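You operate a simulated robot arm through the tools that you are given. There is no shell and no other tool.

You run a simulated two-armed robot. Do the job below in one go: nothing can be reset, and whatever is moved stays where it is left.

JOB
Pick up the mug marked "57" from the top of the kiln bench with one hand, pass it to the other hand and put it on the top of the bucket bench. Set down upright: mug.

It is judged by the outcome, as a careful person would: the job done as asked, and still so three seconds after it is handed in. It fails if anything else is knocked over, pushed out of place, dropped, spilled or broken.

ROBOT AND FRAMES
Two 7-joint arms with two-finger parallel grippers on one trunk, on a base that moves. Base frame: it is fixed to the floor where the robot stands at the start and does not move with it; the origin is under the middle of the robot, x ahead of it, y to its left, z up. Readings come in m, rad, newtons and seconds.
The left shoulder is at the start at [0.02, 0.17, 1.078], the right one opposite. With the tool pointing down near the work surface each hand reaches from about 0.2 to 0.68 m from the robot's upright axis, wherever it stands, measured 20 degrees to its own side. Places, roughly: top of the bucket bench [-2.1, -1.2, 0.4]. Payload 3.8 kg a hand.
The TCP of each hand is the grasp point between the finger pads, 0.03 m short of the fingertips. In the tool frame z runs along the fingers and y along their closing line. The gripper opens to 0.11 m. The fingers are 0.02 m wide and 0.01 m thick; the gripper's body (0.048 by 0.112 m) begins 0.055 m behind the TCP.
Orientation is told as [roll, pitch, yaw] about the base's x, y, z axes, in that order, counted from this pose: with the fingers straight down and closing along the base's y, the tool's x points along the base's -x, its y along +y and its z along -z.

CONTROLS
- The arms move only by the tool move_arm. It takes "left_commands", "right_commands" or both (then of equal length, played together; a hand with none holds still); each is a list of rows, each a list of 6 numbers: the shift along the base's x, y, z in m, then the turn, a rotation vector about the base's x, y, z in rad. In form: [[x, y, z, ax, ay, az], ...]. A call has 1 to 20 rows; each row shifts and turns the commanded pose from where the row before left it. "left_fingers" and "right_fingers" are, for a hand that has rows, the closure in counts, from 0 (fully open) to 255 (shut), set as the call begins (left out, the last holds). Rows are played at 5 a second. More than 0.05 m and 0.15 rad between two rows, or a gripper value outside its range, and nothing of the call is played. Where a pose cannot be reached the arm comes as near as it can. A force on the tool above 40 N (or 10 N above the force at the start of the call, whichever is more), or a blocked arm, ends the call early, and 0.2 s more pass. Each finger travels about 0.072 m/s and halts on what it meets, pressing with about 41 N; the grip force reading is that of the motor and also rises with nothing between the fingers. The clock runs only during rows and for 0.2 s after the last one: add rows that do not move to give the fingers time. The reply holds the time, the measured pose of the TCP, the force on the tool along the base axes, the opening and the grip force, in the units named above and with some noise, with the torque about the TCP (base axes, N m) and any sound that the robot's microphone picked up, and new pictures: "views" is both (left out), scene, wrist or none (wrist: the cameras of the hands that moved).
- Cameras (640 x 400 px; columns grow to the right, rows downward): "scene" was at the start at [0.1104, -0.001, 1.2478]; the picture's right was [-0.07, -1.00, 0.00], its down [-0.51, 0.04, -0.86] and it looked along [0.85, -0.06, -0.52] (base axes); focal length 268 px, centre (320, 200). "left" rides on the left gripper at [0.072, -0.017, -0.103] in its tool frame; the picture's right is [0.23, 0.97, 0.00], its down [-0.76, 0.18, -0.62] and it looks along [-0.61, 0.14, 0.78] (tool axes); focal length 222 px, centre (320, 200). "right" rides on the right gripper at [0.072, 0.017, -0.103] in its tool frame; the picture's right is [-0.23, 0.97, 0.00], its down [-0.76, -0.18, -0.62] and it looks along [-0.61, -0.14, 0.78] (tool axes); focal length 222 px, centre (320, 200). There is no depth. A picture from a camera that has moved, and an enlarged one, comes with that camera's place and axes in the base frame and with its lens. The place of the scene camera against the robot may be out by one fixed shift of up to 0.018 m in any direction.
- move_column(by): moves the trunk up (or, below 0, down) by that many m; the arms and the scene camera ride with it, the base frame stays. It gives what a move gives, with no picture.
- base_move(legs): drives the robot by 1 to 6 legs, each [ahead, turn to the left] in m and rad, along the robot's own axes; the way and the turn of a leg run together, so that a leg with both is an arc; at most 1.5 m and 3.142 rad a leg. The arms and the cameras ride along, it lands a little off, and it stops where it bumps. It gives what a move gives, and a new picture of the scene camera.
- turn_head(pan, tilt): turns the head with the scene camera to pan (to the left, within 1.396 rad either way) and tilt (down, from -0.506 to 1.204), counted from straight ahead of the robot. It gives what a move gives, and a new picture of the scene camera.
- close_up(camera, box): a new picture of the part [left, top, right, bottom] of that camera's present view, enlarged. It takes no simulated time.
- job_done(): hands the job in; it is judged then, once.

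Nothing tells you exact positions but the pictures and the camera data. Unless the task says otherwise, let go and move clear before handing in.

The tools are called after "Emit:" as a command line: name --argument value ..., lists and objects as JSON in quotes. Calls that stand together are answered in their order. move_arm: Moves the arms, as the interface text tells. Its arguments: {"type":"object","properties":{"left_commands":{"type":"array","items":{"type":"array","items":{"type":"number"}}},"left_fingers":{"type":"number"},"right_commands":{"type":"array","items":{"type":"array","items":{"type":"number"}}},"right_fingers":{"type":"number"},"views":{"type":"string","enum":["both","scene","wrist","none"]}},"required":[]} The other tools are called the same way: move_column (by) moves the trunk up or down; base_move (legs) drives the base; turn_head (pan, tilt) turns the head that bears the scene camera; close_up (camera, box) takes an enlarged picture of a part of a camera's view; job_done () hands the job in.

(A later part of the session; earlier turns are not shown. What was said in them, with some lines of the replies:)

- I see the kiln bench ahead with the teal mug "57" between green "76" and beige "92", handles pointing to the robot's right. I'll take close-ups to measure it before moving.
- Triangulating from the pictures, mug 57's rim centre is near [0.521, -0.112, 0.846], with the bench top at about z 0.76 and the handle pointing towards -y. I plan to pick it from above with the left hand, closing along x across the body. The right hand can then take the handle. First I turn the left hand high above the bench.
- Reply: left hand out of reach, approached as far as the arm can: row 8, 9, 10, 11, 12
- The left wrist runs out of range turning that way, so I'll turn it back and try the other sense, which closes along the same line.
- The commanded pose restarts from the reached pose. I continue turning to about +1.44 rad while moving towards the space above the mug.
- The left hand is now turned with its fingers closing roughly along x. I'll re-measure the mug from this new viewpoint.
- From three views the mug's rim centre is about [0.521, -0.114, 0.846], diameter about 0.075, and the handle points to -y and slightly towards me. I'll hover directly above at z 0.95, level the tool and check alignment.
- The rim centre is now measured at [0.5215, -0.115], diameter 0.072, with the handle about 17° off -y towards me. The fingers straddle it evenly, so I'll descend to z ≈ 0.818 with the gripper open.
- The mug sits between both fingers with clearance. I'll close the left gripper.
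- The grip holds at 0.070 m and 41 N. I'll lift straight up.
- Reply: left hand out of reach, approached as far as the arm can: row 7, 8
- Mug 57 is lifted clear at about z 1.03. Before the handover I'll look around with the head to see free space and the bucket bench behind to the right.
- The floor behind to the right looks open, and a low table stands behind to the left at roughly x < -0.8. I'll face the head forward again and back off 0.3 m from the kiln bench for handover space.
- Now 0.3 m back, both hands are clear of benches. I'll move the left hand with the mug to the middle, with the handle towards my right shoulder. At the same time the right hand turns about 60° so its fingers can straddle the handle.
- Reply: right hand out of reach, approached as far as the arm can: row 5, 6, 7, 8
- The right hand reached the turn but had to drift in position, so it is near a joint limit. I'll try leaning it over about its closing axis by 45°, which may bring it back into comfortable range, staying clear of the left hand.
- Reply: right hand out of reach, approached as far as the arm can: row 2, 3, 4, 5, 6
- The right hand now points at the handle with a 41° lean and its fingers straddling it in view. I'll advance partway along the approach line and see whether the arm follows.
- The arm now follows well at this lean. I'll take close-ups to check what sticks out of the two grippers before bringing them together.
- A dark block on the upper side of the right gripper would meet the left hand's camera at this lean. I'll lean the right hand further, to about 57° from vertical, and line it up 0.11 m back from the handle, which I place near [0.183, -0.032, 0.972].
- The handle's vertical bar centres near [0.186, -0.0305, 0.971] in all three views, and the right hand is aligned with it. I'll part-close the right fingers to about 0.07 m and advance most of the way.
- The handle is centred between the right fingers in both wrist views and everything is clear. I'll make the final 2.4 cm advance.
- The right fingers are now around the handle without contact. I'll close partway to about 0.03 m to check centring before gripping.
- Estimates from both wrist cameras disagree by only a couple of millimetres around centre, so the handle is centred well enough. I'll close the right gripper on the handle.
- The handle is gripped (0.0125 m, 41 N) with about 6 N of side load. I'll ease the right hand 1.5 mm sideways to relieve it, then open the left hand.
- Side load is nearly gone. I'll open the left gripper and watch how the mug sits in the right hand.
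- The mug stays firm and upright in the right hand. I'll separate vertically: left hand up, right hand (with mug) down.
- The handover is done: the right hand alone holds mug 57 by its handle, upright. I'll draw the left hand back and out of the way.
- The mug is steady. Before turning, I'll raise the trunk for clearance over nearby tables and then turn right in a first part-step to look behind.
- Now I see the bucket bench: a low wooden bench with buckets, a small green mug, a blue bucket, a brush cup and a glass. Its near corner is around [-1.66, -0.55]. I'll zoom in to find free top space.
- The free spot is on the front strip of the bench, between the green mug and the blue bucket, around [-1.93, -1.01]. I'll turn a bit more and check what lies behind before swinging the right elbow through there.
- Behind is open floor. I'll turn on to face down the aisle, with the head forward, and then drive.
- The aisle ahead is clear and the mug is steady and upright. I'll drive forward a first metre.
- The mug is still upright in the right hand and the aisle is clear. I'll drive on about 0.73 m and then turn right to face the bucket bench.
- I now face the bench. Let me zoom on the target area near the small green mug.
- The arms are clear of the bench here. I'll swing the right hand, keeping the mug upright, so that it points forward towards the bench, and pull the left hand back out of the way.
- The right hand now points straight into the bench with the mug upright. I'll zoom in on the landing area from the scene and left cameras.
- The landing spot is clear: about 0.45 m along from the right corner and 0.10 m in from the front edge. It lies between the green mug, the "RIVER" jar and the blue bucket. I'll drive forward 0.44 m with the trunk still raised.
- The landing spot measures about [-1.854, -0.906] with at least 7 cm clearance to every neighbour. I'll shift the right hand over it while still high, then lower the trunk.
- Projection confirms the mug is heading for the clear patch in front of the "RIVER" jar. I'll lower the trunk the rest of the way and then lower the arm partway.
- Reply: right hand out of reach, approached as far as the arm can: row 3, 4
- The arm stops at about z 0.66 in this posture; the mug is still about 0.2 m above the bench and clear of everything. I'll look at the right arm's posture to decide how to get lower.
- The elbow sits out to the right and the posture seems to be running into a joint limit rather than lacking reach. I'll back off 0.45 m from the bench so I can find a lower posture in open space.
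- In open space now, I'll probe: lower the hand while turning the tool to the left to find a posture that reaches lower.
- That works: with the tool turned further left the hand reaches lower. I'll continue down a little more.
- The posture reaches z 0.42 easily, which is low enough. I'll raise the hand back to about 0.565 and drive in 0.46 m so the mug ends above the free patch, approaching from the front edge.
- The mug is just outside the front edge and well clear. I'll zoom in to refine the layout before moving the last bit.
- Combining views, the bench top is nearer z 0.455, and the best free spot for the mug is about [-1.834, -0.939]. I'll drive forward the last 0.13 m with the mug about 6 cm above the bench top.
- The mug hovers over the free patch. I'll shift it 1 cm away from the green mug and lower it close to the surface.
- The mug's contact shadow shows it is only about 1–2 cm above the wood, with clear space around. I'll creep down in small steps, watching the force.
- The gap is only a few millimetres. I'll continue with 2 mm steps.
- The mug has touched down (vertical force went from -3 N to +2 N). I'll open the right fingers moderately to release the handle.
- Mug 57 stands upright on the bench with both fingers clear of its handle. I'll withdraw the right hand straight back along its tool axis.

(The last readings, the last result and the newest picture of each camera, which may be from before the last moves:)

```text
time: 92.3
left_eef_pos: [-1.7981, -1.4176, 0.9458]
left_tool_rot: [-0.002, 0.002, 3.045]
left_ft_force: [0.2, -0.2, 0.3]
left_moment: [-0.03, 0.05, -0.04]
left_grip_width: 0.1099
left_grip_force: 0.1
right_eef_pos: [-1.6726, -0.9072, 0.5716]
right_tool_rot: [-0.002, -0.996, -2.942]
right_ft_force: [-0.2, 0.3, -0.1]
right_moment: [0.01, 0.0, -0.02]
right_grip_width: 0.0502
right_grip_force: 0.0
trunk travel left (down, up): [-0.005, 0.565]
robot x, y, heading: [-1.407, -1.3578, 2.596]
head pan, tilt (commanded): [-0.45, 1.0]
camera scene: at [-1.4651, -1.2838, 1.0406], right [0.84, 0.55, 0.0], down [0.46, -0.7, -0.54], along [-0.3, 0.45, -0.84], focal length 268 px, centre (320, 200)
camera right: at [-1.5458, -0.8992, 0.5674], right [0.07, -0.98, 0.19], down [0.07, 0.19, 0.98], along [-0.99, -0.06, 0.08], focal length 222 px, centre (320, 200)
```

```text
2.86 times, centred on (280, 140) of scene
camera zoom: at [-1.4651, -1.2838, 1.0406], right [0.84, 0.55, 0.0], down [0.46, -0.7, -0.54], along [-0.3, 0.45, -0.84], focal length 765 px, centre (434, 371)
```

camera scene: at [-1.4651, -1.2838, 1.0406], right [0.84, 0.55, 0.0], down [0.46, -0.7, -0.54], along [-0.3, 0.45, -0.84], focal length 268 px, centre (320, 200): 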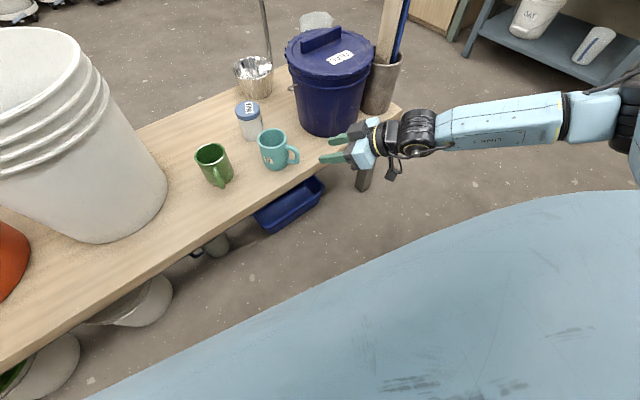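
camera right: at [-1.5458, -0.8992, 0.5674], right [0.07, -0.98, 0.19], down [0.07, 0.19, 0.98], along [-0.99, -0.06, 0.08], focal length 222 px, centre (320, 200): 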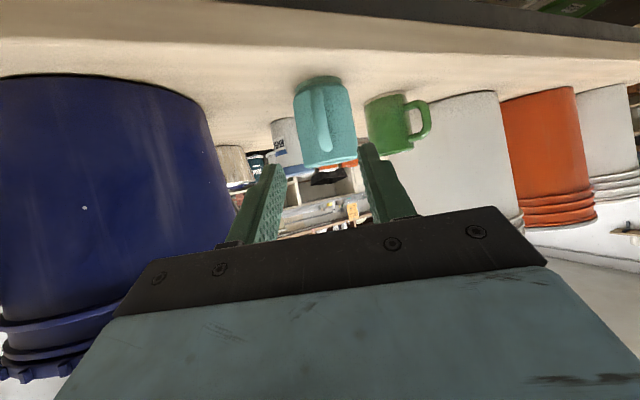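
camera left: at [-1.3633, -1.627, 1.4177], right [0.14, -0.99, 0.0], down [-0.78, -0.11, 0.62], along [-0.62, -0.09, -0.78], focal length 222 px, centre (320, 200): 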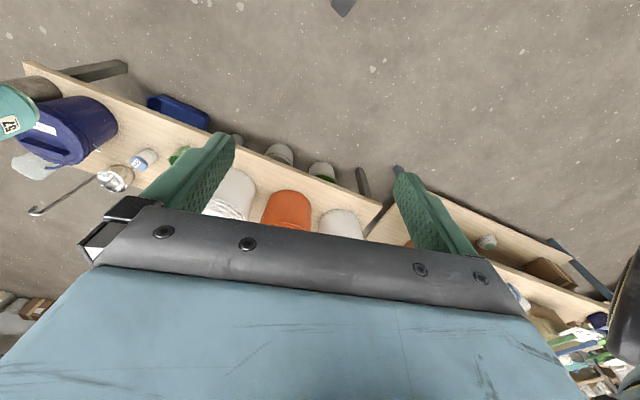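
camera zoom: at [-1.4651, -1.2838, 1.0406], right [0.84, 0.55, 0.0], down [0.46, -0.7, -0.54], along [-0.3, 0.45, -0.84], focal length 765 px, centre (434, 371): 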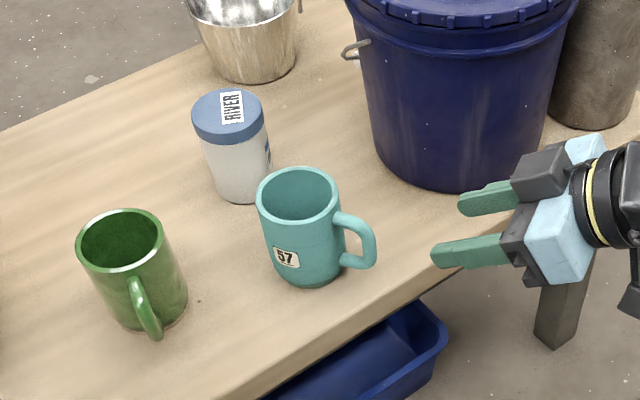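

Mug 57 stands upright on its own, and nothing else on the bench has moved. I'll back the robot off a little so both arms are well clear, and take a final look.

Emit:
base_move --legs '[[-0.3, 0]]'

Emit:
turn_head --pan -0.2 --tilt 0.7

Emit:
close_up --camera "scene" --box '[200, 100, 440, 250]'

```text
time: 94.3
left_eef_pos: [-1.5442, -1.5712, 0.9452]
left_tool_rot: [-0.003, 0.0, 3.042]
left_ft_force: [0.4, -0.1, 0.1]
left_moment: [0.0, 0.0, -0.03]
left_grip_width: 0.11
left_grip_force: 0.0
right_eef_pos: [-1.4163, -1.0603, 0.5713]
right_tool_rot: [-0.001, -0.997, -2.947]
right_ft_force: [0.3, 0.1, -0.2]
right_moment: [-0.03, -0.01, 0.0]
right_grip_width: 0.0498
right_grip_force: 0.0
trunk travel left (down, up): [-0.005, 0.565]
robot x, y, heading: [-1.1566, -1.5152, 2.594]
head pan, tilt (commanded): [-0.45, 1.0]
camera scene: at [-1.2102, -1.4378, 1.0406], right [0.84, 0.54, 0.0], down [0.46, -0.71, -0.54], along [-0.29, 0.45, -0.84], focal length 268 px, centre (320, 200)
```

scene: 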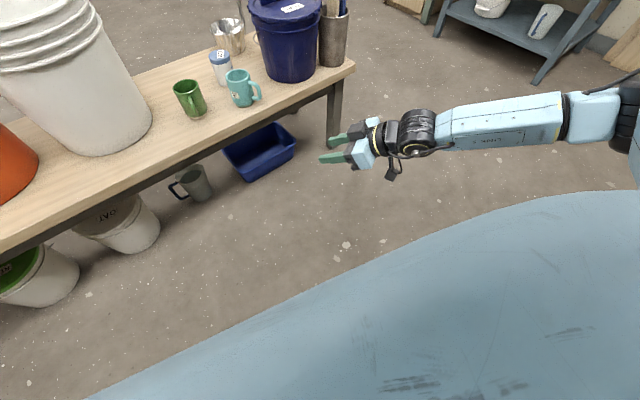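

```text
time: 95.2
left_eef_pos: [-1.5433, -1.5702, 0.946]
left_tool_rot: [-0.004, 0.003, 3.042]
left_ft_force: [0.4, 0.1, -0.4]
left_moment: [-0.01, -0.02, 0.02]
left_grip_width: 0.11
left_grip_force: 0.1
right_eef_pos: [-1.4161, -1.0611, 0.5704]
right_tool_rot: [-0.002, -0.996, -2.946]
right_ft_force: [-0.4, -0.7, 0.5]
right_moment: [0.0, 0.03, -0.03]
right_grip_width: 0.05
right_grip_force: 0.0
trunk travel left (down, up): [-0.005, 0.565]
robot x, y, heading: [-1.1577, -1.513, 2.596]
head pan, tilt (commanded): [-0.201, 0.7]
camera scene: at [-1.2347, -1.4385, 1.0639], right [0.68, 0.73, 0.0], down [0.47, -0.44, -0.76], along [-0.56, 0.52, -0.64], focal length 268 px, centre (320, 200)
```

scene: 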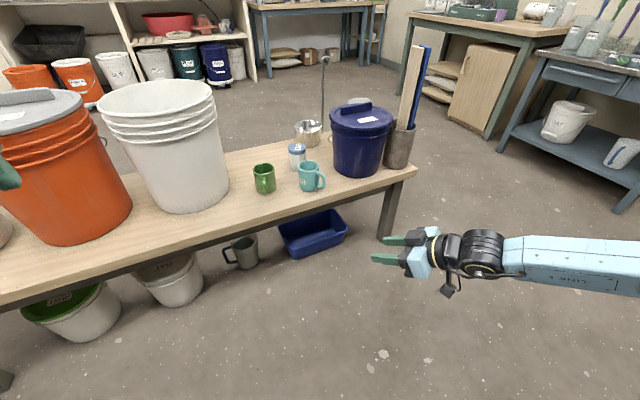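

```text
2.67 times, centred on (320, 175) of scene
camera zoom: at [-1.2347, -1.4385, 1.0639], right [0.68, 0.73, 0.0], down [0.47, -0.44, -0.76], along [-0.56, 0.52, -0.64], focal length 714 px, centre (320, 267)
```

zoom: 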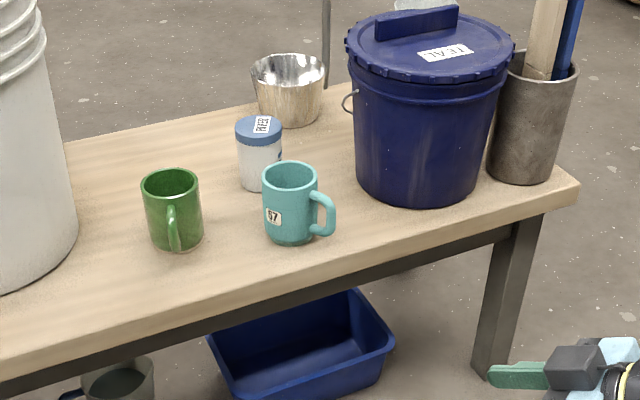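

Mug 57 stands upright on top of the bucket bench, nothing around it was moved, and both hands are empty and well clear. I'm handing the job in.

Emit:
job_done

```text
The job is handed in.
```

I moved mug 57 from the kiln bench to the bucket bench. It is standing upright near the front edge, between the green mug and the blue bucket. I've handed the job in, but no verdict has come back.

- **Pick-up:** the left hand took the mug from above by its body, between mugs 26 and 92, without touching either.
- **Handover:** the right hand gripped the handle while the left still held the body, and then the left let go.
- **Set-down:** the first arm posture could not reach low enough. I backed off, turned the hand further to the left and came in again. The bench top turned out to be at about z 0.455 rather than 0.4, so I lowered the mug in small steps until the force reading showed contact.

In the last picture, taken with both hands open and the robot backed off 0.3 m, the mug is still upright and the other items on the bucket bench are where they were. I did not go back for a second look at the kiln bench after driving away. Nothing there was out of place when I left.
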